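You operate a simulated robot arm through the tools that you are given. There is no shell and no other tool. Be economical: measure what you need, move in short steps, check, and stop when the job is done.

You run a simulated robot arm. Do the job below in one go: nothing can be reset, and whatever is moved stays where it is left.

JOB
Fetch the white dauber brush and set it in the wooden sock tray. Take the yellow duster on the west end of the south island and put it away on the far end of the counter. Put the chalk block on the west end of the south island away on the table top by the sponge dish. Put the cedar block that says "knits" from the west end of the south island on the folding end of the long table and the cedar block labelled "coats" on the top of the work bench. Put one of the rolled belts from the packing end of the island on the top of the work bench. The order is free. Set down upright: chalk block.
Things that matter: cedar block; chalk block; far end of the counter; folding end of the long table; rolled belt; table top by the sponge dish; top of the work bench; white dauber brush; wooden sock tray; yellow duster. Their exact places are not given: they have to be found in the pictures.

The check looks at the end state, three seconds after you hand in, the way a careful person would. Anything else that was tipped, shoved, dropped, spilled or broken makes it a failure.

ROBOT AND FRAMES
A 6-joint arm with a two-finger parallel gripper on a trunk, on a base that drives. Base frame: it is fixed to the floor where the robot stands at the start and does not move with it; the origin is under the middle of the robot, x ahead of it, y to its left, z up. Lengths are in mm, angles in degrees, forces in N, time in s.
With the tool pointing down near the work surface it reaches from about 320 to 700 mm from the robot's upright axis, wherever it stands. Its first joint turns from -166.0 to 166.0 degrees. Places, roughly: cedar block [500, 0, 750]; chalk block (4x4x6 cm) [700, -500, 800]; far end of the counter [-3900, -1700, 900]; folding end of the long table [-1100, 300, 800]; rolled belt (8x8x4 cm) [900, 300, 800]; table top by the sponge dish [1100, 2500, 800]; top of the work bench [2500, 800, 800]; white dauber brush (4x4x6 cm) [500, -200, 800]; wooden sock tray (33x19 cm) [-1880, 2260, 780]; yellow duster (10x6x3 cm) [600, -200, 800]. Payload 4.1 kg.
Tool frame: the origin (TCP) lies between the finger pads and is the grasp point; the fingertips stand 23 mm ahead of it; z points along the fingers, y is the line along which they close. Largest opening 94 mm; finger width 38, thickness 10; the body of the gripper, 54 by 96 mm, starts 39 mm behind the TCP.
Orientation is that of the tool frame in the base frame, as a unit quaternion [w, x, y, z]. With the fingers straight down and closing along the base's y, the tool's x points along the base's -x, its y along +y and its z along -z.

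CONTROLS
- The arm moves only by the tool nudge_tool. Its argument "motion" is one flat list of numbers, 7 for each row, row after row: the finger opening in mm, from 0 to 94, then the shift along the base's x, y, z in mm, then the turn, a rotation vector about the base's x, y, z in degrees. In form: [claw, tx, ty, tz, ax, ay, az, claw, tx, ty, tz, ax, ay, az, ...]. A call has 1 to 12 rows; each row shifts and turns the commanded pose from where the row before left it. Rows are played at 5 a second. More than 50 mm and 8.6 degrees between two rows, or a gripper value outside its range, and nothing of the call is played. A pose out of reach is approached as far as the arm can. The call stops where the force on the tool passes 40 N (or 10 N more than at its start, if that is more) or the arm is blocked; 0.2 s more then pass. The fingers move at their own pace (about 45 mm/s each) and stop on an object; they squeeze with about 40 N. The grip force told is the motor's: it shows also when the fingers shut on nothing. Time passes only in rows, and 0.2 s behind the last, so rows that do not move let the fingers close. The reply holds the time, the measured pose of the TCP, the force on the tool along the base axes, the opening and the grip force, in the units named above and with some noise, with the torque about the TCP (base axes, N m) and any sound that the robot's microphone picked up.
- Cameras (640 x 400 px; columns grow to the right, rows downward): "scene" is now at [-5.9, 160.6, 1508.3]; the picture's right is [-0.09, -1.00, 0.00], its down [-0.76, 0.07, -0.64] and it looks along [0.64, -0.06, -0.77] (base axes); focal length 252 px, centre (320, 200). "wrist" rides on the gripper at [86, 16, -74] in the tool frame; the picture's right is [-0.18, 0.98, 0.00], its down [-0.58, -0.11, -0.81] and it looks along [-0.79, -0.15, 0.59] (tool axes); focal length 243 px, centre (320, 200).
- camera(camera): a new picture of that camera. The clock stands still meanwhile.
- slide_trunk(by): slides the trunk up (or, below 0, down) by that many mm; the arm and the scene camera ride with it, the base frame stays. It gives what a move gives, with no picture.
- roll_base(legs): drives the robot by 1 to 6 legs, each [ahead, turn to the left] in mm and degrees, along the robot's own axes; the way and the turn of a leg run together, so that a leg with both is an arc; at most 1500 mm and 180 degrees a leg. The arm and the cameras ride along, it lands a little off, and it stops where it bumps. It gives what a move gives.
- pan_tilt(pan, tilt): turns the head with the scene camera to pan (to the left, within 155 degrees either way) and tilt (down, from -29 to 69), counted from straight ahead of the robot. It gives what a move gives.
- pixel_to_xyz(camera, pixels): for up to 12 pixels [column, row] of the newest picture of that camera ("zoom" is the newest enlarged one), the place [x, y, z] in the base frame of the surface seen there, good to about 2 mm, but the place of the scene camera against the robot may be out by one fixed shift of up to 25 mm in any direction. The clock stands still meanwhile.
- close_up(camera, box): a new picture of the part [left, top, right, bottom] of that camera's present view, enlarged. The clock stands still meanwhile.
- hand_in(): hands the job in; it is judged then, once.

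Keep the steps short. Do not move on a guess: measure, check each grasp and each placing, and mend mistakes. In all there are 124 turns and 126 pictures (those below and enlarged ones count). Leave the gripper open and the arm clear of the work at the hand-in unless told otherwise, and finish with a single line.

The tools are called after ">>>" as name(argument=value, ...) on one line, values as JSON. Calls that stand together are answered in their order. nudge_tool: Moves the arm, as the interface text tells. Its arguments: {"type":"object","properties":{"motion":{"type":"array"}},"required":["motion"]} The other tools are called the same way: slide_trunk (by) slides the trunk up or down; roll_base (legs) drives the base; pan_tilt (pan, tilt) turns the head that bears the scene camera; camera (camera) takes a picture; pixel_to_xyz (camera, pixels) gives the place of the surface under pixels of a picture; close_up (camera, box) takes an enlarged picture of a part of a camera's view; hand_in () hands the job in.

At the start:

```text
time_s: 0.0
tcp_pos: [467.8, -57.6, 1099.2]
orientation: [0.0, 0.0, 1.0, 0.0]
contact_force: [-0.2, 0.3, 0.2]
torque: [0.03, -0.02, 0.04]
width: 93.9
gripper_force: 0.1
trunk travel left (down, up): [-475.0, 115.0]
robot x, y, heading: [-0.1, -1.5, 0.0]
head pan, tilt: [-5.0, 49.9]
```

scene: 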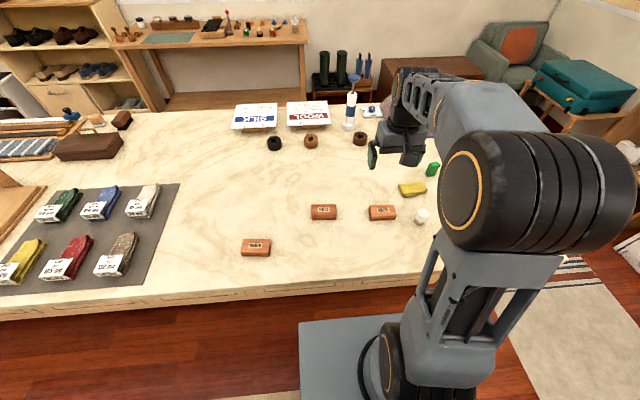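
wrist: 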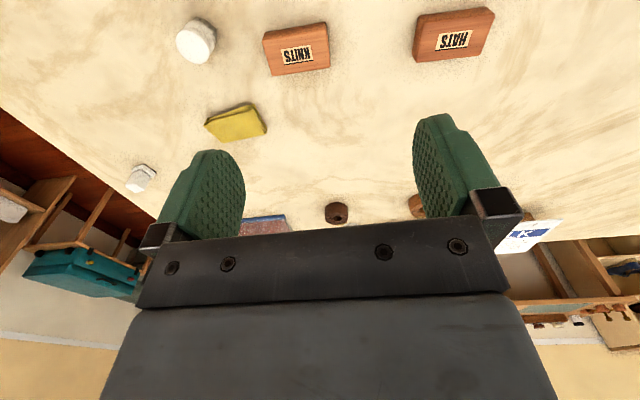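

I see three cedar blocks, a yellow duster, white things and belts on the island. I'll take enlarged views to read the labels.

>>> close_up(camera="scene", box=[220, 90, 460, 270])

>>> pixel_to_xyz(camera="scene", pixels=[[256, 243], [323, 208], [382, 209], [412, 189], [423, 213], [274, 141], [311, 139], [360, 137], [432, 168], [372, 110]])

>>> pixel_to_xyz(camera="wrist", pixels=[[196, 35], [295, 40], [455, 28], [238, 118], [143, 173], [337, 210], [300, 30], [460, 18]])

```text
2.22 times, centred on (340, 180) of scene
```

zoom: 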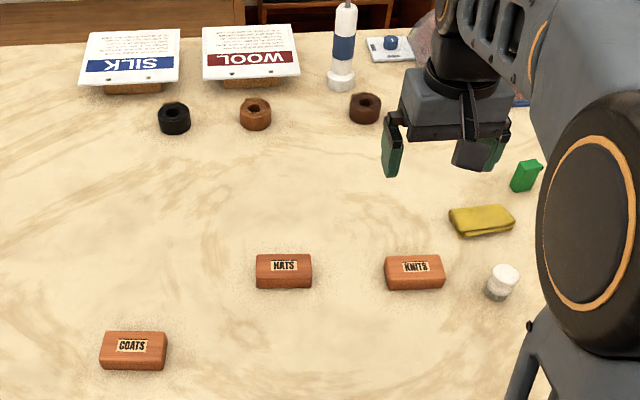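

```text
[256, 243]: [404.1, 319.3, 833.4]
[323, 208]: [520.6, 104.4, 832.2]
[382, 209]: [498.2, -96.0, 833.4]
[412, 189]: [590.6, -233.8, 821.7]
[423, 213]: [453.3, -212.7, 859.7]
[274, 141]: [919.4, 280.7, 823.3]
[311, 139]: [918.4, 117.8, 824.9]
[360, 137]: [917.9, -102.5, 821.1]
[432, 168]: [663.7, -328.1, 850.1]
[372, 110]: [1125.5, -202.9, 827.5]
```

```text
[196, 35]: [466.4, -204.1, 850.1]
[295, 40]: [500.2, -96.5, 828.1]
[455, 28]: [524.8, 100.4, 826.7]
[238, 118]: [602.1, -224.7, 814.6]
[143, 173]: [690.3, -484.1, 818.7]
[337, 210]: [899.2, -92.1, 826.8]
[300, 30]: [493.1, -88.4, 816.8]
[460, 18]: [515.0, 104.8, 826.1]
```

Coats is the left block and knits the right one; the white cap at about (423,213) should be the dauber and the white item near (690,-484) the chalk. Now I look around the room for the destinations.

>>> pan_tilt(pan=65, tilt=25)

>>> camera(camera="scene")

>>> pan_tilt(pan=140, tilt=25)

>>> camera(camera="scene")

>>> pan_tilt(pan=-145, tilt=25)

>>> camera(camera="scene")

>>> pan_tilt(pan=0, tilt=20)

>>> camera(camera="scene")

```text
time_s: 1.4
tcp_pos: [467.8, -57.4, 1098.7]
orientation: [0.0, 0.0, 1.0, 0.0]
contact_force: [0.4, -0.4, -0.5]
torque: [0.01, 0.01, -0.02]
width: 93.8
gripper_force: 0.1
trunk travel left (down, up): [-475.0, 115.0]
robot x, y, heading: [-2.2, 2.1, 0.1]
head pan, tilt: [65.0, 25.0]
```

```text
122 pictures are left
```

scene: 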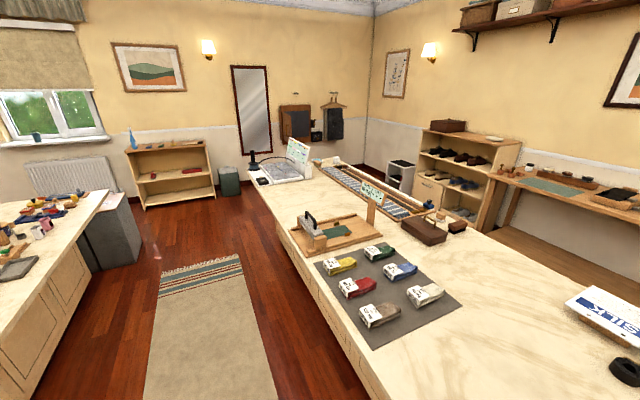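

```text
time_s: 2.9
tcp_pos: [467.8, -57.1, 1098.7]
orientation: [0.001, 0.0, 1.0, 0.0]
contact_force: [0.2, -0.4, -0.5]
torque: [0.02, -0.01, -0.01]
width: 94.1
gripper_force: 0.1
trunk travel left (down, up): [-475.0, 115.0]
robot x, y, heading: [-0.5, 3.1, 0.0]
head pan, tilt: [140.0, 25.0]
```

```text
121 pictures are left
```

scene: 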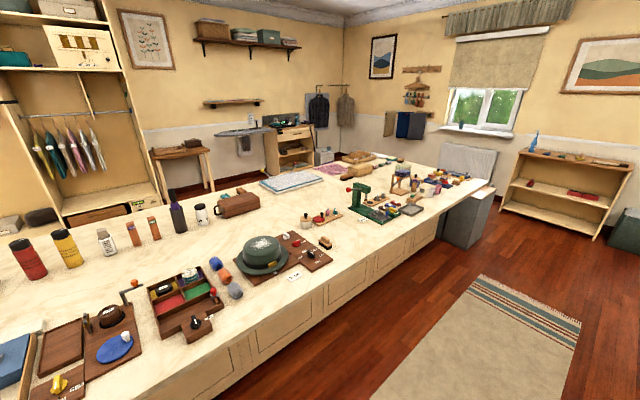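

```text
time_s: 6.8
tcp_pos: [467.0, -57.7, 1100.9]
orientation: [0.0, 0.0, 1.0, 0.0]
contact_force: [-0.3, 0.1, 1.0]
torque: [-0.01, -0.03, -0.04]
width: 93.9
gripper_force: 0.2
trunk travel left (down, up): [-475.0, 115.0]
robot x, y, heading: [-2.0, 2.9, -0.1]
head pan, tilt: [-145.0, 25.0]
```

```text
120 pictures are left
```

scene: 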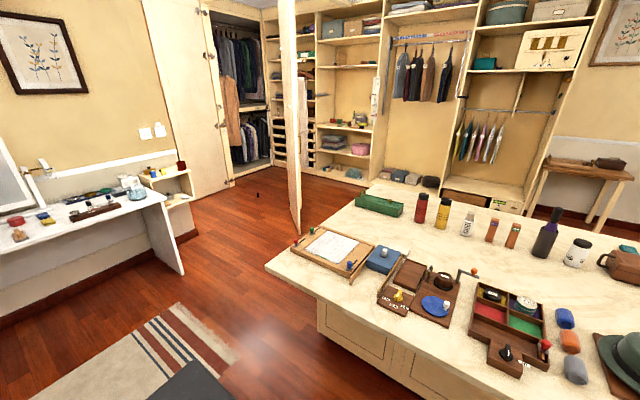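

```text
time_s: 9.1
tcp_pos: [468.4, -57.6, 1101.1]
orientation: [0.001, 0.0, 1.0, 0.0]
contact_force: [-0.4, 0.2, -0.3]
torque: [0.0, -0.01, -0.02]
width: 93.9
gripper_force: 0.0
trunk travel left (down, up): [-475.0, 115.0]
robot x, y, heading: [-1.0, 2.3, 0.2]
head pan, tilt: [0.0, 20.0]
```

```text
119 pictures are left
```

scene: 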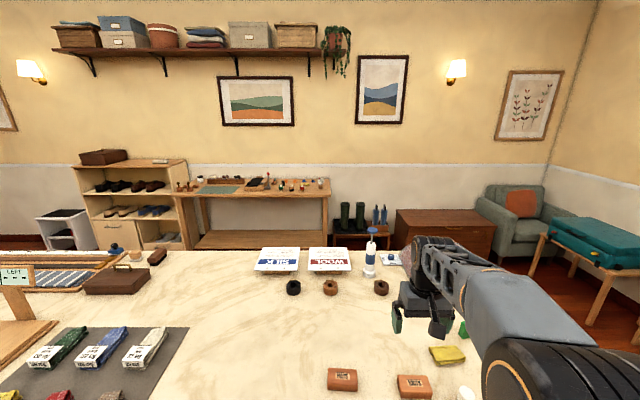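

I'll measure the bench top and belts in this view, and look at it closer.

>>> pixel_to_xyz(camera="scene", pixels=[[200, 180], [325, 180], [192, 194], [328, 194], [250, 187], [290, 190], [310, 191], [130, 250], [540, 270], [380, 287], [395, 250], [620, 330]])

>>> close_up(camera="scene", box=[160, 160, 360, 270])

>>> pan_tilt(pan=-80, tilt=35)

>>> camera(camera="scene")

>>> pixel_to_xyz(camera="scene", pixels=[[100, 100], [320, 100], [500, 100], [320, 300], [200, 200], [450, 200], [600, 200], [60, 200], [600, 300], [320, 50], [500, 50], [200, 50]])

```text
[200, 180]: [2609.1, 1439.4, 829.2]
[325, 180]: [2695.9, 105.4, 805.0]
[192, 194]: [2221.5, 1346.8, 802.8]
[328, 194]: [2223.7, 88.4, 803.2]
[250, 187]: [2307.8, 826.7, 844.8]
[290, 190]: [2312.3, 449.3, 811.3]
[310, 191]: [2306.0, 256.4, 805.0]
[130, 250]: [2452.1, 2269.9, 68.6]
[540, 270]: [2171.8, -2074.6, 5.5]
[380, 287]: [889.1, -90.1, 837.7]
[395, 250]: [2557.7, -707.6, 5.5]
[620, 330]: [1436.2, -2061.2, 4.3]
```

```text
3.20 times, centred on (260, 215) of scene
```

zoom: 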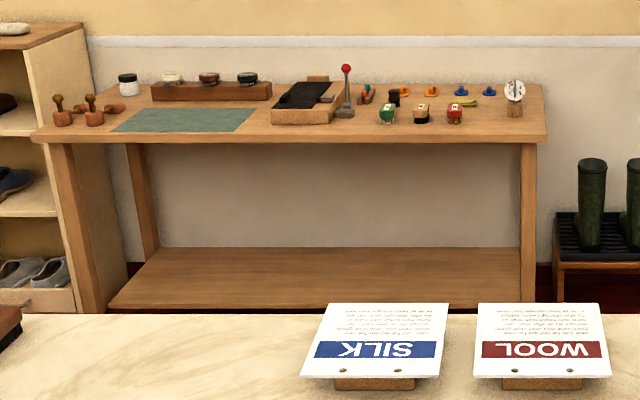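

```text
time_s: 10.6
tcp_pos: [470.0, -57.4, 1100.2]
orientation: [-0.001, -0.001, 1.0, 0.0]
contact_force: [0.1, 0.4, -0.5]
torque: [0.01, -0.02, -0.04]
width: 93.9
gripper_force: 0.1
trunk travel left (down, up): [-475.0, 115.0]
robot x, y, heading: [-1.0, 2.9, -0.0]
head pan, tilt: [-80.0, 35.0]
```

```text
117 pictures are left
```

scene: 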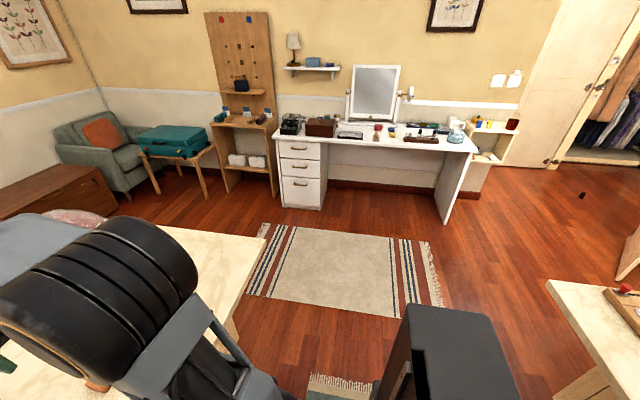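

```text
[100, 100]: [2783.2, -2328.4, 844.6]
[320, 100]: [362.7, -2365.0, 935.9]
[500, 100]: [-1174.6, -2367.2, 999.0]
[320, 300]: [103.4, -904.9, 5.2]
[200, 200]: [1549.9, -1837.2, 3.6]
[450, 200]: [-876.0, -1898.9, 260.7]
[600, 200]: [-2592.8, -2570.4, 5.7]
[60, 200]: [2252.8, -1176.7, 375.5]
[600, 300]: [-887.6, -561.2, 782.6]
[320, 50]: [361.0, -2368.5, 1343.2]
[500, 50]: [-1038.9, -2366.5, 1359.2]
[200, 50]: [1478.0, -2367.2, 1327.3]
```

The bench, dressing table and floor are now placed. First, the "knits" block. I turn the tool 90° so it closes along x (the block's narrow side) and hover above the block at z≈960.

>>> nudge_tool(motion=[94, 3, -4, -13, 0, 0, 8.2, 94, 3, -4, -13, 0, 0, 8.2, 94, 3, -4, -13, 0, 0, 8.2, 94, 3, -4, -13, 0, 0, 8.2, 94, 3, -4, -13, 0, 0, 8.2, 94, 3, -4, -13, 0, 0, 8.2, 94, 3, -4, -13, 0, 0, 8.2, 94, 3, -3, -13, 0, 0, 8.2, 94, 3, -3, -13, 0, 0, 8.2, 94, 3, -2, -13, 0, 0, 8.1, 94, 2, -1, -10, 0, 0, 8.1, 94, 0, 0, 0, 0, 0, 0])

>>> camera(camera="wrist")

>>> pan_tilt(pan=-5, tilt=50)

>>> camera(camera="scene")

```text
time_s: 13.2
tcp_pos: [498.5, -96.6, 959.8]
orientation: [0.0, 0.708, -0.706, 0.0]
contact_force: [0.4, -0.4, -0.4]
torque: [0.04, 0.0, -0.01]
width: 94.1
gripper_force: 0.0
trunk travel left (down, up): [-475.0, 115.0]
robot x, y, heading: [-2.4, -4.4, -0.1]
head pan, tilt: [-80.0, 35.0]
```

```text
116 pictures are left
```

wrist: 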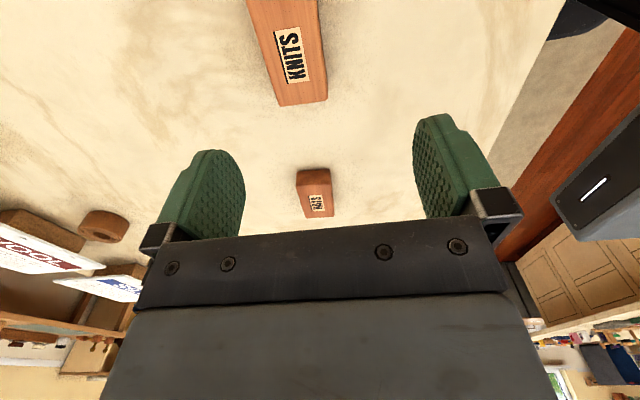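

```text
time_s: 14.7
tcp_pos: [498.5, -95.7, 960.2]
orientation: [0.0, -0.707, 0.708, 0.0]
contact_force: [-0.3, 0.1, -0.2]
torque: [-0.01, -0.01, 0.01]
width: 94.1
gripper_force: 0.0
trunk travel left (down, up): [-475.0, 115.0]
robot x, y, heading: [-0.8, -2.1, -0.1]
head pan, tilt: [-5.0, 50.0]
```

```text
115 pictures are left
```

scene: 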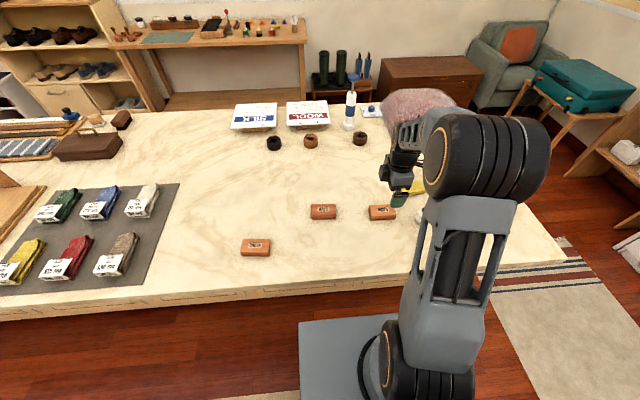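

The block's +y end is visible in the wrist view. I'll measure its edges.

>>> pixel_to_xyz(camera="wrist", pixels=[[279, 104], [326, 99], [250, 10], [315, 10], [265, 60], [319, 60], [302, 85], [350, 80]])

>>> pixel_to_xyz(camera="scene", pixels=[[369, 206], [396, 206], [371, 218], [395, 218], [382, 210], [421, 216], [412, 188]])

```text
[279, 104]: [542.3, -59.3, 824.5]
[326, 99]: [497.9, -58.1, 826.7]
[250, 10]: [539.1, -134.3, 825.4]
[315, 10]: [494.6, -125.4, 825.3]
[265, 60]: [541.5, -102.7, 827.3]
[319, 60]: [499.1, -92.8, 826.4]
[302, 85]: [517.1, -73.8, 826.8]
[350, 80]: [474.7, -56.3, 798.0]
```

```text
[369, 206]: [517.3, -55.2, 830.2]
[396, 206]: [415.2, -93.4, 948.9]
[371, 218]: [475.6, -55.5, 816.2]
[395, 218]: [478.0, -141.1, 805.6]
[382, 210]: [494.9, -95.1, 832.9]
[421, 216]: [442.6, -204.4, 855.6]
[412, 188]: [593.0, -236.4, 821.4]
```

By the wrist, the block spans x 497–541 and is centred near y −100, with its top at 826. The scene camera reads about 21 mm low in x. I descend over (519,−100) and grip at z 824.

>>> nudge_tool(motion=[94, 20, -4, -20, 0, 0, 0, 94, 0, 0, -40, 0, 0, -2, 94, 0, 0, -40, 0, 0, 0, 94, 0, 0, -36, 0, 0, 0, 94, 0, 0, 0, 0, 0, 0, 30, 0, 0, 0, 0, 0, 0, 30, 0, 0, 0, 0, 0, 0, 30, 0, 0, 0, 0, 0, 0, 30, 0, 0, 0, 0, 0, 0, 30, 0, 0, 40, 0, 0, 0, 30, 0, 0, 40, 0, 0, 0])

```text
time_s: 17.1
tcp_pos: [520.5, -97.0, 907.1]
orientation: [0.001, -0.695, 0.719, 0.0]
contact_force: [0.2, 0.4, -0.2]
torque: [0.01, -0.03, 0.01]
width: 47.0
gripper_force: 39.9
trunk travel left (down, up): [-475.0, 115.0]
robot x, y, heading: [-1.4, -2.8, 0.0]
head pan, tilt: [-5.0, 50.0]
```

Gripped at 47 mm. I raise and tuck the arm in, then back off, turn round and look at the long table.

>>> nudge_tool(motion=[30, -25, 14, 30, 0, 0, 0, 30, -25, 14, 30, 0, 0, 0, 30, -25, 14, 30, 0, 0, 0, 30, -25, 14, 30, 0, 0, 0, 30, -25, 14, 30, 0, 0, 0, 30, -15, 14, 20, 0, 0, 0, 30, 0, 10, 20, 0, 0, 0])

>>> roll_base(legs=[[-250, 0], [0, 180], [120, 0]])

>>> pan_tilt(pan=0, tilt=40)

>>> camera(camera="scene")

```text
time_s: 18.7
tcp_pos: [378.6, -5.0, 1096.0]
orientation: [0.0, -0.695, 0.719, 0.0]
contact_force: [0.1, 0.0, 0.0]
torque: [0.0, 0.01, 0.04]
width: 47.1
gripper_force: 40.5
trunk travel left (down, up): [-475.0, 115.0]
robot x, y, heading: [2.5, -0.3, -0.1]
head pan, tilt: [-5.0, 50.0]
```

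```text
time_s: 28.7
tcp_pos: [-754.9, 10.4, 1094.9]
orientation: [0.0, 0.724, 0.69, 0.001]
contact_force: [0.0, -0.3, -1.5]
torque: [0.0, 0.01, 0.03]
width: 47.1
gripper_force: 40.3
trunk travel left (down, up): [-475.0, 115.0]
robot x, y, heading: [-374.7, 0.7, 179.4]
head pan, tilt: [-5.0, 50.0]
```

```text
time_s: 29.4
tcp_pos: [-754.6, 10.6, 1095.4]
orientation: [0.0, 0.724, 0.689, 0.0]
contact_force: [0.0, -0.1, 0.0]
torque: [0.02, 0.05, -0.01]
width: 47.3
gripper_force: 39.6
trunk travel left (down, up): [-475.0, 115.0]
robot x, y, heading: [-375.0, 0.2, 179.5]
head pan, tilt: [0.0, 40.0]
```

```text
114 pictures are left
```

scene: 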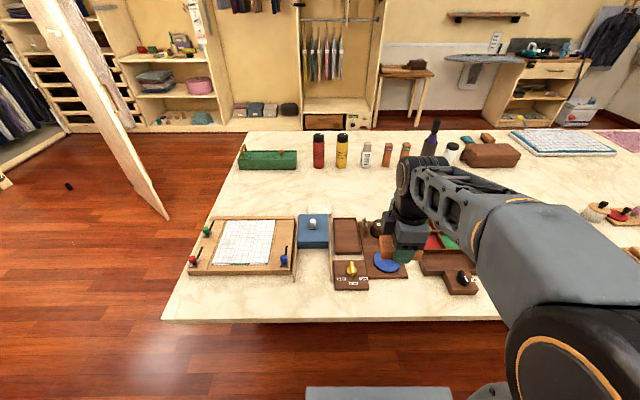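

I see the west end of the long table. I'll measure places and read the tags.

>>> pixel_to_xyz(camera="scene", pixels=[[165, 318], [250, 135], [500, 318], [240, 245], [313, 232], [350, 268], [240, 190], [320, 195], [360, 195], [470, 200], [465, 285], [200, 300]])

>>> close_up(camera="scene", box=[160, 120, 500, 330])

>>> pan_tilt(pan=-45, tilt=35)

>>> camera(camera="scene")

>>> pixel_to_xyz(camera="scene", pixels=[[100, 200], [200, 200], [320, 200], [450, 200], [550, 200], [250, 270], [320, 270], [400, 270], [500, 150], [600, 120]])

```text
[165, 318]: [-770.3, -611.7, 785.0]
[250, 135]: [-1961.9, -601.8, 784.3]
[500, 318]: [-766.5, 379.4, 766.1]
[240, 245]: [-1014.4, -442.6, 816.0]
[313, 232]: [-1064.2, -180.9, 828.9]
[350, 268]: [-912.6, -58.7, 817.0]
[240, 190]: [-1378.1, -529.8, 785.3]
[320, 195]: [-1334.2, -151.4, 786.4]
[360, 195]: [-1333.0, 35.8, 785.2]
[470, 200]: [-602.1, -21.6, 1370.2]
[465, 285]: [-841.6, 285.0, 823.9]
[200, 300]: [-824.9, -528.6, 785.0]
```

```text
1.88 times, centred on (330, 225) of scene
```

zoom: 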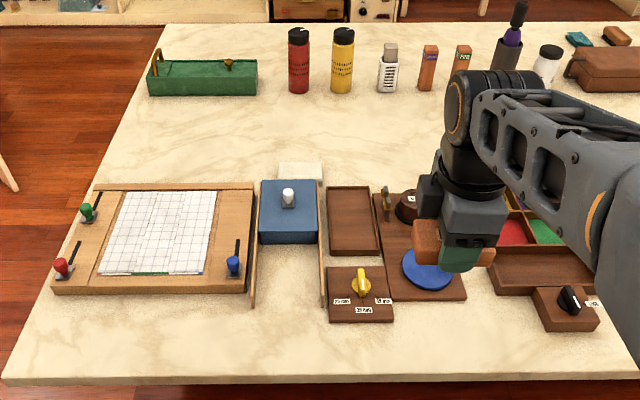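

```text
time_s: 30.5
tcp_pos: [-754.4, 11.1, 1096.3]
orientation: [0.0, 0.724, 0.689, 0.0]
contact_force: [0.0, 0.8, 0.2]
torque: [0.0, 0.03, -0.02]
width: 47.2
gripper_force: 40.2
trunk travel left (down, up): [-475.0, 115.0]
robot x, y, heading: [-371.1, 3.7, 179.2]
head pan, tilt: [-45.0, 35.0]
```

```text
112 pictures are left
```

scene: 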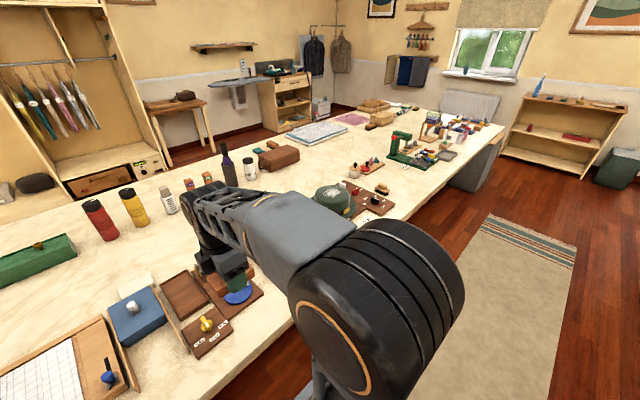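

```text
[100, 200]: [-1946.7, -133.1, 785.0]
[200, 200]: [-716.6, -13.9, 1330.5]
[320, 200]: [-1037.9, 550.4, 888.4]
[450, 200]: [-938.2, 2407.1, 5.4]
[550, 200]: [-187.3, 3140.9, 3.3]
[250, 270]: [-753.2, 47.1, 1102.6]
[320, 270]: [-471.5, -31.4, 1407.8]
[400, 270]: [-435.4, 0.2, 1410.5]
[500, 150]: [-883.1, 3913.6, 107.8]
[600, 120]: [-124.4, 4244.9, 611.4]
```

The long table's west end carries the folding boards. I check the wrist picture to see the area the arm hides.

>>> camera(camera="wrist")

>>> close_up(camera="scene", box=[300, 100, 520, 240])

```text
111 pictures are left
```

wrist: 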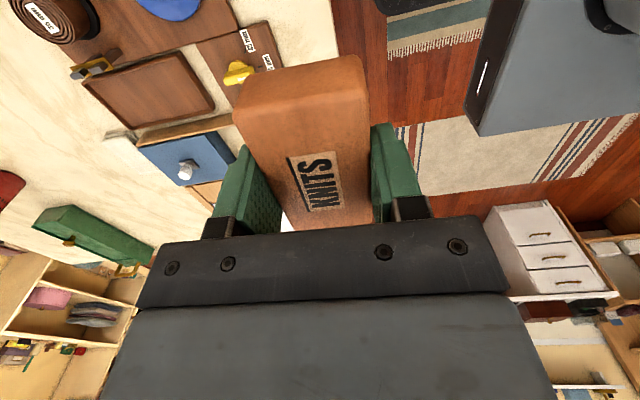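

```text
2.86 times, centred on (410, 170) of scene
```

zoom: 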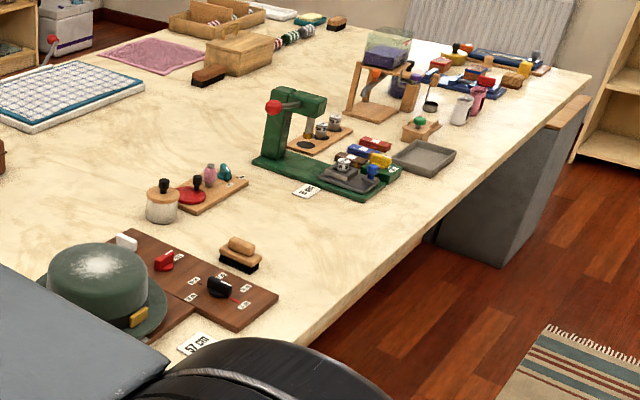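

>>> pixel_to_xyz(camera="wrist", pixels=[[335, 25], [272, 20], [280, 60], [225, 105], [213, 120], [240, 30], [150, 145], [60, 100]])

>>> pan_tilt(pan=15, tilt=60)

>>> camera(camera="scene")

>>> pixel_to_xyz(camera="scene", pixels=[[320, 190], [350, 190], [380, 190], [300, 200], [320, 160], [350, 160], [320, 210], [350, 210], [280, 190], [400, 150], [350, 140], [320, 130]])

```text
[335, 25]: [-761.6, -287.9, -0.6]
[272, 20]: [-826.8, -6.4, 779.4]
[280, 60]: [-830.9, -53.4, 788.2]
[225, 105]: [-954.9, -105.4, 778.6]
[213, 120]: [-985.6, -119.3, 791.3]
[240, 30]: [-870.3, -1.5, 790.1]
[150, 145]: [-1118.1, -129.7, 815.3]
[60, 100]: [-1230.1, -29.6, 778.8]
```

```text
time_s: 31.8
tcp_pos: [-755.6, 10.4, 1094.7]
orientation: [0.0, 0.725, 0.689, 0.0]
contact_force: [-0.6, 0.0, -0.4]
torque: [0.05, 0.0, 0.02]
width: 47.1
gripper_force: 40.3
trunk travel left (down, up): [-475.0, 115.0]
robot x, y, heading: [-375.4, -2.8, 179.1]
head pan, tilt: [15.0, 60.0]
```

```text
109 pictures are left
```

scene: 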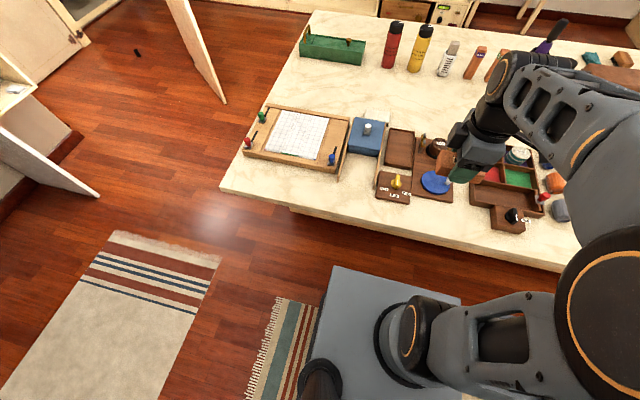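

```text
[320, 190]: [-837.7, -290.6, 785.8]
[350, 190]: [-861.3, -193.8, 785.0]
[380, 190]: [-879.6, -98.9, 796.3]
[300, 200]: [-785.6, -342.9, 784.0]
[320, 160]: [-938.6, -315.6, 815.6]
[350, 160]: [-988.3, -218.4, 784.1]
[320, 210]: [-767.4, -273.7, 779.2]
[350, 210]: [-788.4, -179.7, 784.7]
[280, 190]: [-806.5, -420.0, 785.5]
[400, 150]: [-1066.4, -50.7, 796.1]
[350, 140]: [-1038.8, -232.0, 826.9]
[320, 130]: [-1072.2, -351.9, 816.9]
```

A clear spot lies in front of the blue box, pixel (355,188), true place about (−860,−195), table z≈779. I carry the block over it and lower to just above.

>>> nudge_tool(motion=[30, -21, -42, -20, 0, 0, 0, 30, -21, -42, -20, 0, 0, 0, 30, -21, -42, -20, 0, 0, 0, 30, -21, -42, -20, 0, 0, 0, 30, -21, -38, -20, 0, 0, 0, 30, 0, 0, -45, 0, 0, 0, 30, 0, 0, -45, 0, 0, 0, 30, 0, 0, -40, 0, 0, 0, 30, 0, 0, 0, 0, 0, 0])

>>> camera(camera="scene")

>>> camera(camera="wrist")

```text
refused: row 1 steps farther than a row can; nothing moved
```

```text
108 pictures are left
```

scene: 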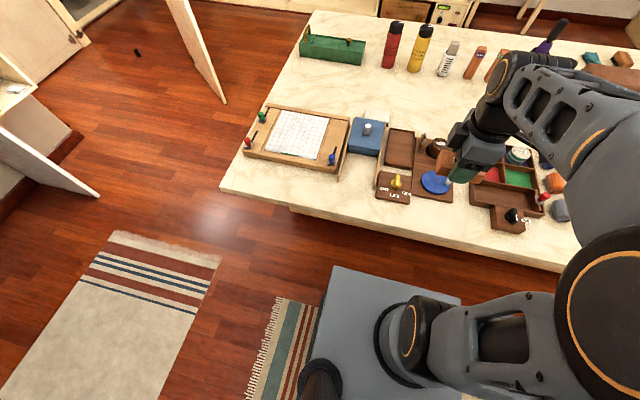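

```text
107 pictures are left
```

wrist: 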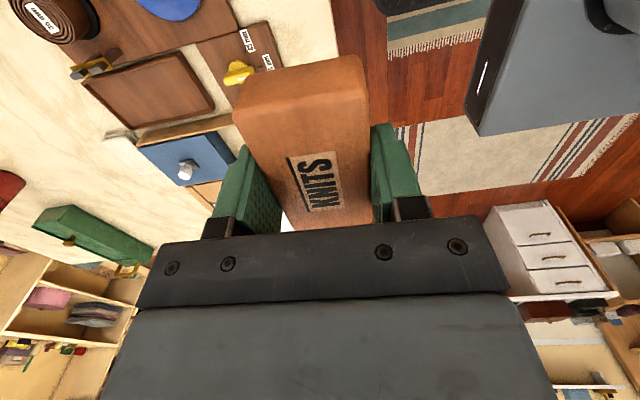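

The step was just over 50 mm, so nothing moved. I repeat with shorter rows and don't take pictures until it has moved.

>>> nudge_tool(motion=[30, -18, -35, -17, 0, 0, 0, 30, -18, -35, -17, 0, 0, 0, 30, -18, -35, -17, 0, 0, 0, 30, -18, -35, -17, 0, 0, 0, 30, -18, -35, -17, 0, 0, 0, 30, -15, -33, -15, 0, 0, 0, 30, 0, 0, -45, 0, 0, 0, 30, 0, 0, -45, 0, 0, 0, 30, 0, 0, -45, 0, 0, 0, 30, 0, 0, 0, 0, 0, 0])

>>> camera(camera="scene")

>>> camera(camera="wrist")

```text
time_s: 34.0
tcp_pos: [-858.2, -195.2, 858.6]
orientation: [0.0, 0.724, 0.69, 0.0]
contact_force: [-0.1, 0.1, -0.5]
torque: [-0.02, -0.04, 0.0]
width: 47.0
gripper_force: 40.3
trunk travel left (down, up): [-475.0, 115.0]
robot x, y, heading: [-374.3, 0.7, 179.5]
head pan, tilt: [15.0, 60.0]
```

```text
106 pictures are left
```

scene: 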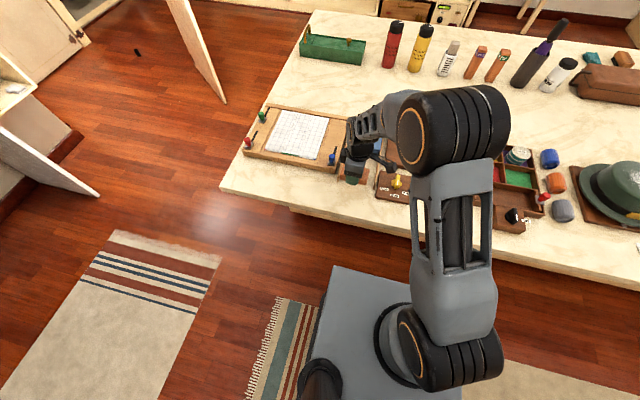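

```text
105 pictures are left
```

wrist: 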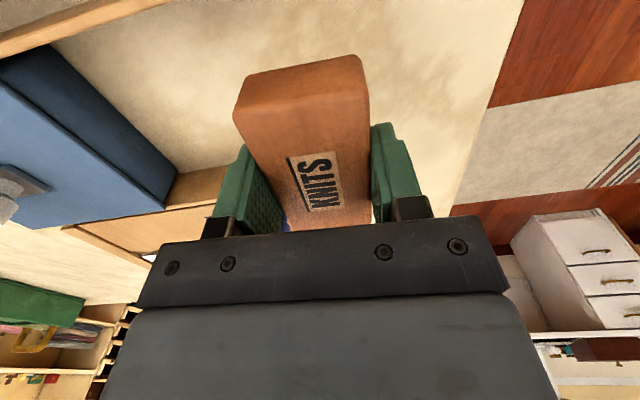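

The block is clear of the blue frame. I shift 12 mm toward the edge and 15 mm in +y, and lower until contact.

>>> nudge_tool(motion=[30, 12, 15, -25, 0, 0, 0, 30, 0, 0, -22, 0, 0, 0, 30, 0, 0, -3, 0, 0, 0, 30, 0, 0, -3, 0, 0, 0, 30, 0, 0, 0, 0, 0, 0])

>>> camera(camera="wrist")

```text
time_s: 35.2
tcp_pos: [-847.7, -181.8, 806.7]
orientation: [0.0, 0.724, 0.689, 0.0]
contact_force: [-0.3, 0.6, -0.6]
torque: [0.01, 0.0, 0.03]
width: 47.1
gripper_force: 40.4
trunk travel left (down, up): [-475.0, 115.0]
robot x, y, heading: [-373.4, -0.5, 179.3]
head pan, tilt: [15.0, 60.0]
```

```text
104 pictures are left
```

wrist: 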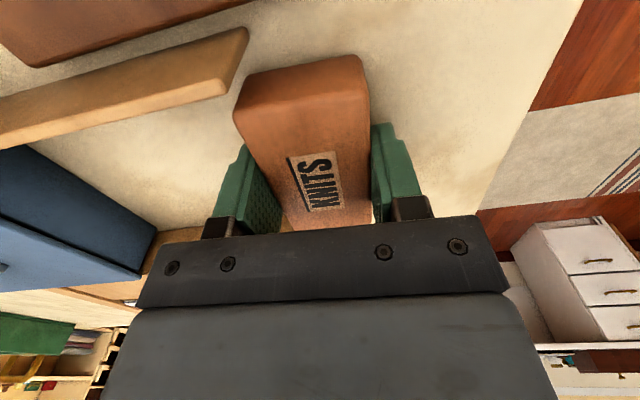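

Not touching yet; I lower in 2 mm steps.

>>> nudge_tool(motion=[30, 5, 0, -2, 0, 0, 0, 30, 0, 0, -2, 0, 0, 0, 30, 0, 0, 0, 0, 0, 0])

```text
time_s: 36.0
tcp_pos: [-842.6, -181.0, 805.1]
orientation: [-0.001, 0.724, 0.689, -0.001]
contact_force: [0.9, 3.0, 12.0]
torque: [0.25, -0.12, 0.01]
width: 47.0
gripper_force: 39.7
trunk travel left (down, up): [-475.0, 115.0]
robot x, y, heading: [-372.3, 0.6, 179.3]
head pan, tilt: [15.0, 60.0]
```

Contact (12 N). I release and rise, then look.

>>> nudge_tool(motion=[60, 0, 0, 1, 0, 0, 0, 64, 0, 0, 0, 0, 0, 0, 64, 0, 0, 0, 0, 0, 0, 64, 0, 0, 40, 0, 0, 0, 64, 0, 0, 45, 0, 0, 0, 64, 10, 20, 40, 0, 0, 0, 94, 10, 30, 35, 0, 0, 0, 94, 10, 35, 30, 0, 0, 0, 94, 20, 35, 25, 0, 0, 0, 94, 20, 35, 25, 0, 0, 0, 94, 20, 30, 25, 0, 0, 0])

>>> camera(camera="scene")

```text
time_s: 38.4
tcp_pos: [-753.5, 2.8, 1069.8]
orientation: [-0.001, 0.724, 0.689, 0.001]
contact_force: [-0.7, 0.5, -0.3]
torque: [0.0, 0.01, 0.03]
width: 93.9
gripper_force: 0.2
trunk travel left (down, up): [-475.0, 115.0]
robot x, y, heading: [-375.7, -1.2, 179.1]
head pan, tilt: [15.0, 60.0]
```

```text
103 pictures are left
```

scene: 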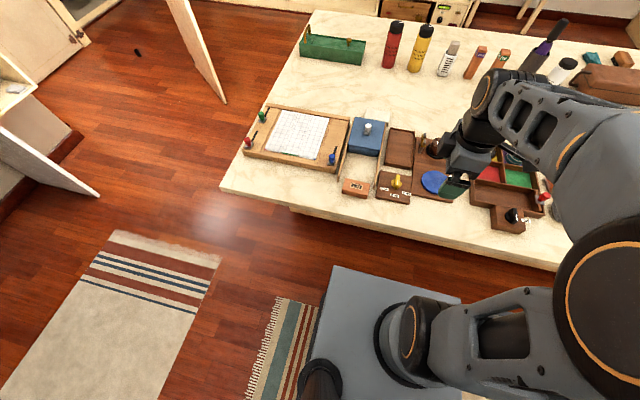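

Knits is placed. I back off, turn round and return to the island for the dauber.

>>> roll_base(legs=[[-120, 0], [0, -179.3], [250, 0]])

>>> camera(camera="wrist")

>>> pan_tilt(pan=-10, tilt=55)

>>> camera(camera="scene")

```text
time_s: 48.5
tcp_pos: [373.0, -31.3, 1069.0]
orientation: [0.0, -0.674, 0.739, 0.0]
contact_force: [0.2, -0.2, 0.2]
torque: [0.0, 0.0, 0.03]
width: 94.2
gripper_force: 0.1
trunk travel left (down, up): [-475.0, 115.0]
robot x, y, heading: [-9.5, -12.6, -3.3]
head pan, tilt: [15.0, 60.0]
```

```text
102 pictures are left
```

wrist: 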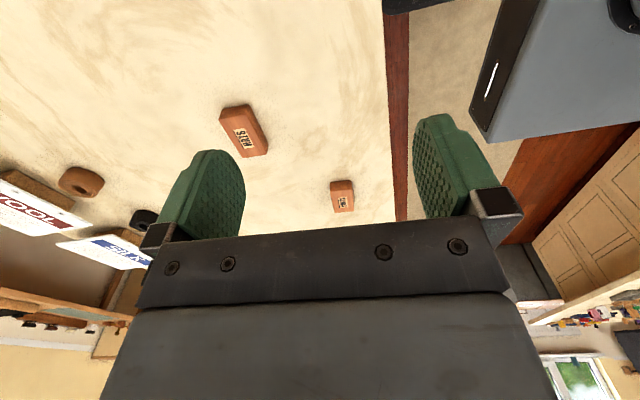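

```text
time_s: 49.4
tcp_pos: [372.5, -31.3, 1068.8]
orientation: [-0.001, -0.673, 0.739, 0.001]
contact_force: [0.3, -0.9, 0.4]
torque: [-0.01, 0.0, -0.01]
width: 94.1
gripper_force: 0.0
trunk travel left (down, up): [-475.0, 115.0]
robot x, y, heading: [-5.0, -15.0, -3.2]
head pan, tilt: [-10.0, 55.0]
```

```text
101 pictures are left
```

scene: 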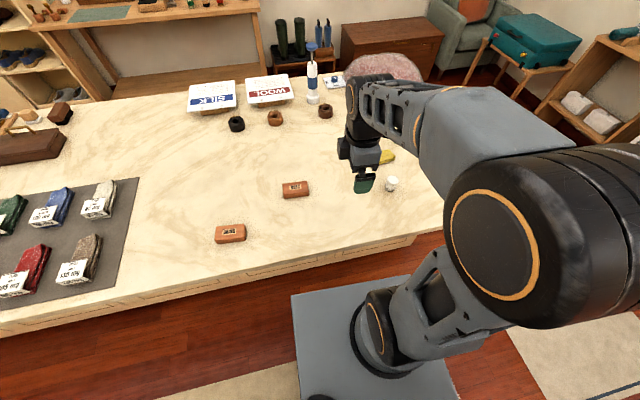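

The dauber is the white jar at (391,184). I turn the tool back so it closes along y with the wrist camera on the robot's side, and hover over (455,−205).

>>> nudge_tool(motion=[94, 8, -16, -8, 0, 0, -8.5, 94, 8, -16, -8, 0, 0, -8.5, 94, 8, -16, -8, 0, 0, -8.5, 94, 8, -16, -8, 0, 0, -8.5, 94, 8, -16, -8, 0, 0, -8.5, 94, 8, -16, -8, 0, 0, -8.5, 94, 8, -16, -8, 0, 0, -8.5, 94, 8, -16, -8, 0, 0, -8.5, 94, 8, -16, -8, 0, 0, -8.5, 94, 8, -16, -8, 0, 0, -8.5, 94, 3, -14, -9, 0, 0, -4.5, 94, 0, 0, 0, 0, 0, 0])

>>> camera(camera="wrist")

```text
time_s: 52.0
tcp_pos: [457.9, -204.8, 982.4]
orientation: [0.0, 0.043, 0.999, 0.001]
contact_force: [0.2, -0.5, 0.4]
torque: [-0.03, -0.03, 0.0]
width: 94.2
gripper_force: 0.1
trunk travel left (down, up): [-475.0, 115.0]
robot x, y, heading: [-4.6, -11.2, -3.4]
head pan, tilt: [-10.0, 55.0]
```

```text
100 pictures are left
```

wrist: 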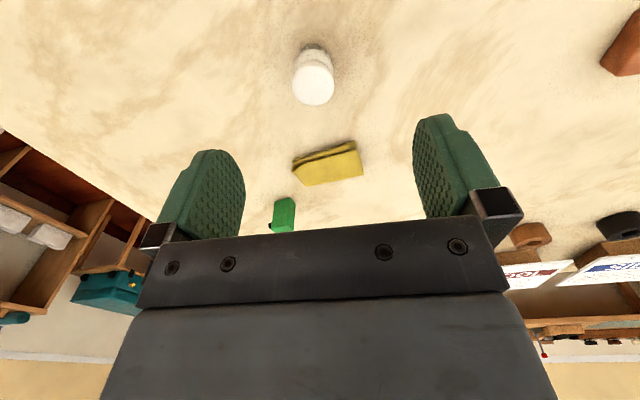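

>>> pixel_to_xyz(camera="wrist", pixels=[[314, 85], [295, 82], [333, 82], [313, 65], [314, 104], [313, 50], [326, 165], [293, 164], [362, 170], [284, 213], [345, 145]])

>>> close_up(camera="wrist", box=[240, 30, 400, 130])

```text
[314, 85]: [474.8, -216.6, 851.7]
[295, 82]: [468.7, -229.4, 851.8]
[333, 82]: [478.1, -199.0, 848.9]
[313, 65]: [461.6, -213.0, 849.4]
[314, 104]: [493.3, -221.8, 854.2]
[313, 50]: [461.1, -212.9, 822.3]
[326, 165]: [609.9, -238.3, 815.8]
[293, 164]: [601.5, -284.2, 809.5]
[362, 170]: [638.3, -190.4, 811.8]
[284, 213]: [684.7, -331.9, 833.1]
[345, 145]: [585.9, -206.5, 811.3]
```

```text
4.00 times, centred on (320, 80) of wrist
```

zoom: 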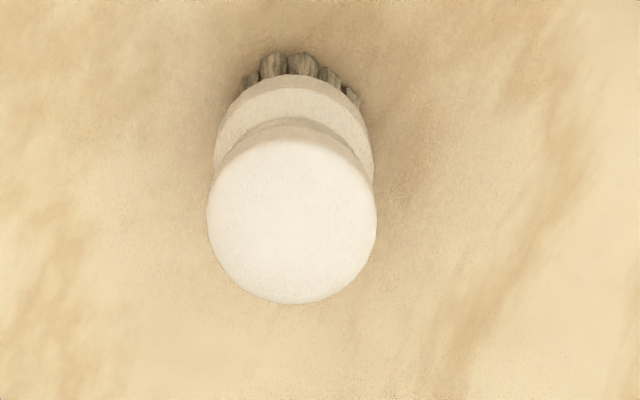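

The dauber stands on its bristles; its knob is centred at (476,−216) with the top at 852. I descend and grip at z≈832.

>>> nudge_tool(motion=[94, 18, -11, -30, 0, 0, 0, 94, 0, 0, -40, 0, 0, 0, 94, 0, 0, -40, 0, 0, 0, 94, 0, 0, -40, 0, 0, 0, 94, 0, 0, 0, 0, 0, 0, 20, 0, 0, 0, 0, 0, 0, 20, 0, 0, 0, 0, 0, 0, 20, 0, 0, 0, 0, 0, 0, 20, 0, 0, 0, 0, 0, 0, 20, 0, 0, 0, 0, 0, 0, 20, 0, 0, 40, 0, 0, 0, 20, 0, 0, 40, 0, 0, 0])

>>> camera(camera="wrist")

```text
time_s: 54.6
tcp_pos: [472.5, -216.2, 911.8]
orientation: [0.0, 0.042, 0.999, 0.001]
contact_force: [-0.2, 0.0, 0.0]
torque: [0.01, -0.02, 0.01]
width: 36.5
gripper_force: 40.1
trunk travel left (down, up): [-475.0, 115.0]
robot x, y, heading: [-6.0, -15.7, -3.1]
head pan, tilt: [-10.0, 55.0]
```

```text
98 pictures are left
```

wrist: 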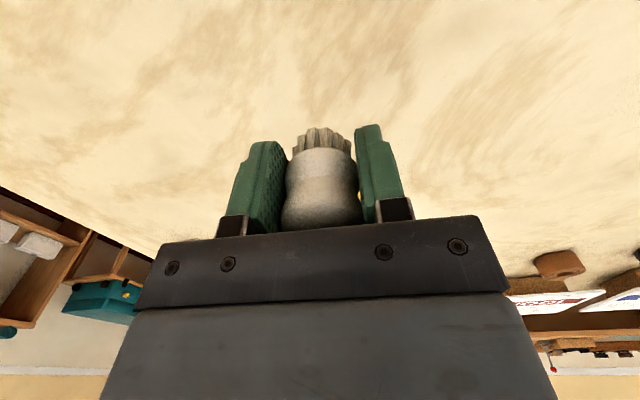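

Gripped (36.5 mm). I tuck the arm, then drive west around the end of the long table and look north.

>>> nudge_tool(motion=[20, -15, 25, 35, 0, 0, 0, 20, -15, 25, 35, 0, 0, 0, 20, -15, 25, 35, 0, 0, 0, 20, -15, 25, 35, 0, 0, 0, 20, -15, 25, 35, 0, 0, 0, 20, -15, 25, 10, 0, 0, 0, 20, -10, 25, 0, 0, 0, 0, 20, 0, 20, 0, 0, 0, 0])

>>> roll_base(legs=[[-245, 0], [0, -87], [1000, 0], [0, -90]])

>>> pan_tilt(pan=25, tilt=25)

>>> camera(camera="scene")

```text
time_s: 56.4
tcp_pos: [371.2, -19.4, 1095.7]
orientation: [0.0, 0.043, 0.999, -0.001]
contact_force: [0.0, -0.6, -0.6]
torque: [-0.03, 0.0, -0.01]
width: 36.0
gripper_force: 40.0
trunk travel left (down, up): [-475.0, 115.0]
robot x, y, heading: [-8.8, -15.0, -3.1]
head pan, tilt: [-10.0, 55.0]
```

```text
time_s: 70.5
tcp_pos: [-652.8, -1015.2, 1095.4]
orientation: [0.0, 1.0, -0.013, 0.0]
contact_force: [1.0, 0.1, -0.4]
torque: [0.0, -0.01, -0.02]
width: 36.2
gripper_force: 39.9
trunk travel left (down, up): [-475.0, 115.0]
robot x, y, heading: [-275.8, -999.6, -180.0]
head pan, tilt: [-10.0, 55.0]
```

```text
time_s: 71.5
tcp_pos: [-653.3, -1014.4, 1096.0]
orientation: [-0.001, 1.0, -0.013, -0.001]
contact_force: [0.6, 0.1, -0.3]
torque: [-0.02, 0.03, 0.01]
width: 36.5
gripper_force: 40.2
trunk travel left (down, up): [-475.0, 115.0]
robot x, y, heading: [-267.8, -999.1, -179.9]
head pan, tilt: [25.0, 25.0]
```

```text
97 pictures are left
```

scene: 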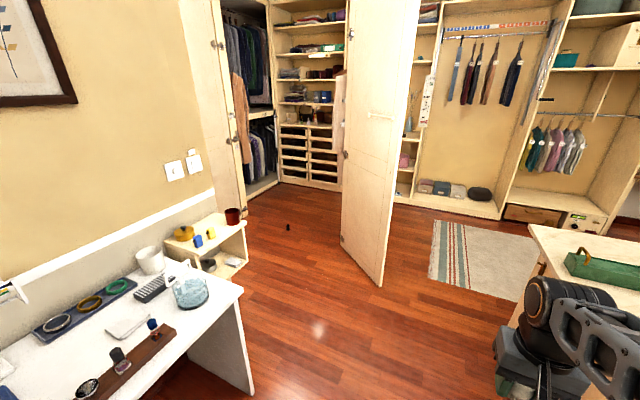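

>>> pixel_to_xyz(camera="scene", pixels=[[383, 285], [342, 240], [245, 195], [310, 185], [420, 205], [495, 218], [240, 270], [530, 230], [300, 120], [250, 385], [590, 210], [288, 228]])

>>> close_up(camera="scene", box=[220, 60, 360, 160])

```text
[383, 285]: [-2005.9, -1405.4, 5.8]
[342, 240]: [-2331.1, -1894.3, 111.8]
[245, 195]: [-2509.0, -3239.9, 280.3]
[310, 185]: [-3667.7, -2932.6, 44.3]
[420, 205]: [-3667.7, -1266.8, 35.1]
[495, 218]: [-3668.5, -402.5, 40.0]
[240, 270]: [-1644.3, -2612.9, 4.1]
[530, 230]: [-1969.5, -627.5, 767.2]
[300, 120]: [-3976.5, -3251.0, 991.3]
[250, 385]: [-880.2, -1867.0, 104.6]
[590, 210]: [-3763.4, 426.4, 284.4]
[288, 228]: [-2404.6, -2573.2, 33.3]
```

```text
4.00 times, centred on (290, 110) of scene
```

zoom: 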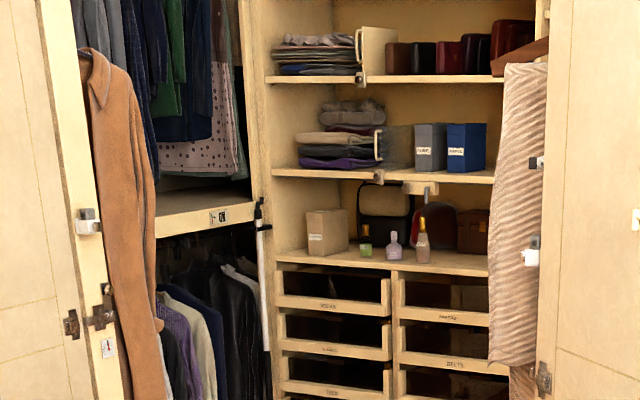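

I check the robot's own width before passing between the door edge (−2006,−1405) and the table corner (−1980,−625).

>>> pan_tilt(pan=20, tilt=69)

>>> camera(camera="scene")

>>> pixel_to_xyz(camera="scene", pixels=[[320, 280], [320, 350], [300, 300], [280, 350], [360, 270], [420, 300], [260, 390], [450, 280], [400, 260]])

```text
time_s: 72.6
tcp_pos: [-652.9, -1014.1, 1095.3]
orientation: [0.0, 1.0, -0.013, 0.0]
contact_force: [0.6, 0.2, -1.1]
torque: [-0.01, 0.03, 0.02]
width: 36.0
gripper_force: 39.9
trunk travel left (down, up): [-475.0, 115.0]
robot x, y, heading: [-274.9, -997.8, -180.0]
head pan, tilt: [20.0, 68.8]
```

```text
95 pictures are left
```

scene: 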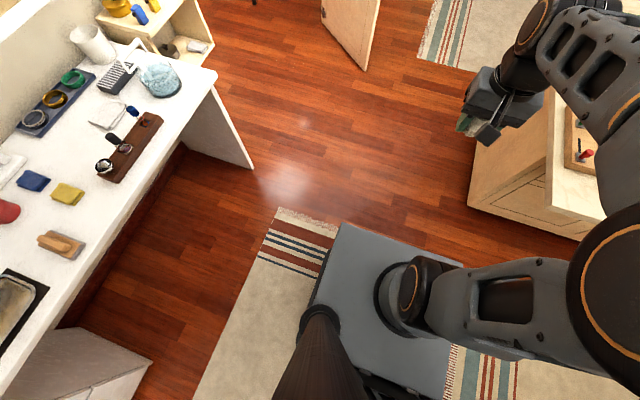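

```text
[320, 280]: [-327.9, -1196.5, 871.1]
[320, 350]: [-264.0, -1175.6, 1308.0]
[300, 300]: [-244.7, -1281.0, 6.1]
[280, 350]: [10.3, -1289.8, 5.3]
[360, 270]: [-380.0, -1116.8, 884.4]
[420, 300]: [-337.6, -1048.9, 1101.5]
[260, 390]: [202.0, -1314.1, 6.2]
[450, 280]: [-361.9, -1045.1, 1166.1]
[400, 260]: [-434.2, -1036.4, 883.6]
```

The robot's plate is only about 420 wide, so there's room. I drive through and along the north side partway, then look.

>>> roll_base(legs=[[1500, 0], [700, 0], [0, -90], [1500, 0]])

>>> pan_tilt(pan=-25, tilt=30)

>>> camera(camera="scene")

```text
time_s: 93.9
tcp_pos: [-2424.7, 906.9, 1094.8]
orientation: [0.0, -0.702, 0.713, 0.0]
contact_force: [-0.1, 0.2, -0.2]
torque: [-0.01, -0.01, -0.03]
width: 36.1
gripper_force: 39.6
trunk travel left (down, up): [-475.0, 115.0]
robot x, y, heading: [-2403.2, 530.5, 90.6]
head pan, tilt: [20.0, 68.8]
```

```text
time_s: 95.0
tcp_pos: [-2423.6, 906.6, 1096.1]
orientation: [0.0, -0.701, 0.713, 0.0]
contact_force: [0.4, 0.0, -0.2]
torque: [-0.05, 0.02, -0.01]
width: 36.1
gripper_force: 40.7
trunk travel left (down, up): [-475.0, 115.0]
robot x, y, heading: [-2403.6, 530.3, 90.7]
head pan, tilt: [-25.0, 30.0]
```

```text
94 pictures are left
```

scene: 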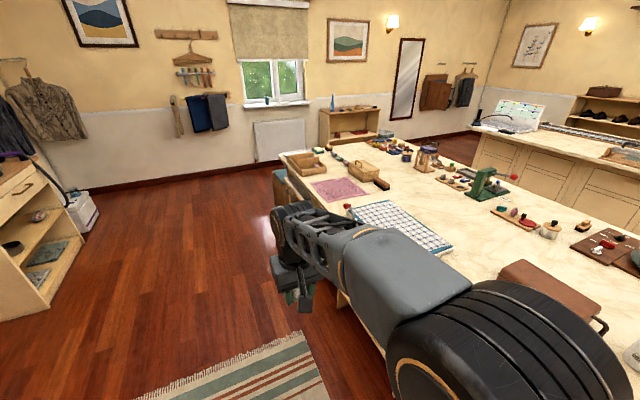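

The wooden tray is at about (308,163). I'll measure it and get a closer view.

>>> pixel_to_xyz(camera="scene", pixels=[[308, 165], [290, 158], [325, 165], [305, 177], [362, 172], [337, 150], [280, 260], [90, 220], [40, 300], [270, 190]])

>>> close_up(camera="scene", box=[270, 130, 430, 230])

```text
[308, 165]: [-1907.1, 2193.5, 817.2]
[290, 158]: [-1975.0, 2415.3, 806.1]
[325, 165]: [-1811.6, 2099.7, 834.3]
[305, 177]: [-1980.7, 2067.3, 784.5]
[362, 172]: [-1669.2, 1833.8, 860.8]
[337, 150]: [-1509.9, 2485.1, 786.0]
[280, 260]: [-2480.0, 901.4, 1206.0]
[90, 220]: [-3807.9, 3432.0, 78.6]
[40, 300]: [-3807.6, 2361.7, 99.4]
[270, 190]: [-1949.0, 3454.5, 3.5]
```

```text
4.00 times, centred on (350, 180) of scene
```

zoom: 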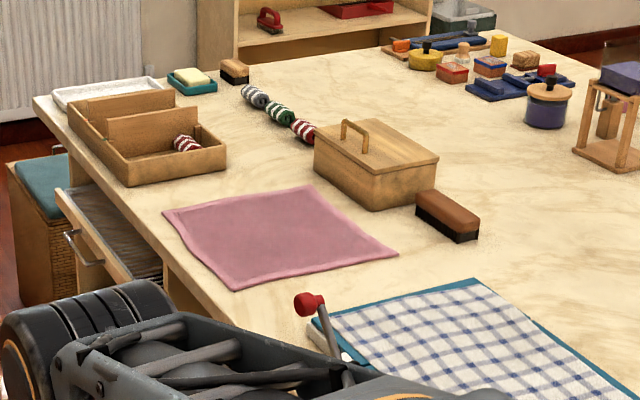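

>>> pixel_to_xyz(camera="zoom", pixels=[[75, 240], [120, 280], [65, 192], [90, 215], [30, 180], [127, 185], [225, 165], [70, 118], [175, 95], [110, 130], [105, 105], [190, 143]])

```text
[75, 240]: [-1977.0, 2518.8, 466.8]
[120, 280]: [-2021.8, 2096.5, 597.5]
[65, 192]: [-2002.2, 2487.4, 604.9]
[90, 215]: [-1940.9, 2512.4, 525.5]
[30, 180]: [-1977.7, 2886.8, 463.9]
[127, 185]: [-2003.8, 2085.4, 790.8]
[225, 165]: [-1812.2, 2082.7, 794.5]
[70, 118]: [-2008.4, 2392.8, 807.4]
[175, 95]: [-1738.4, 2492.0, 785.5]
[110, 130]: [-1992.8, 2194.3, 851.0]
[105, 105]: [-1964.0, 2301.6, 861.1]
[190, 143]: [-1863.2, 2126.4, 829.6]
```

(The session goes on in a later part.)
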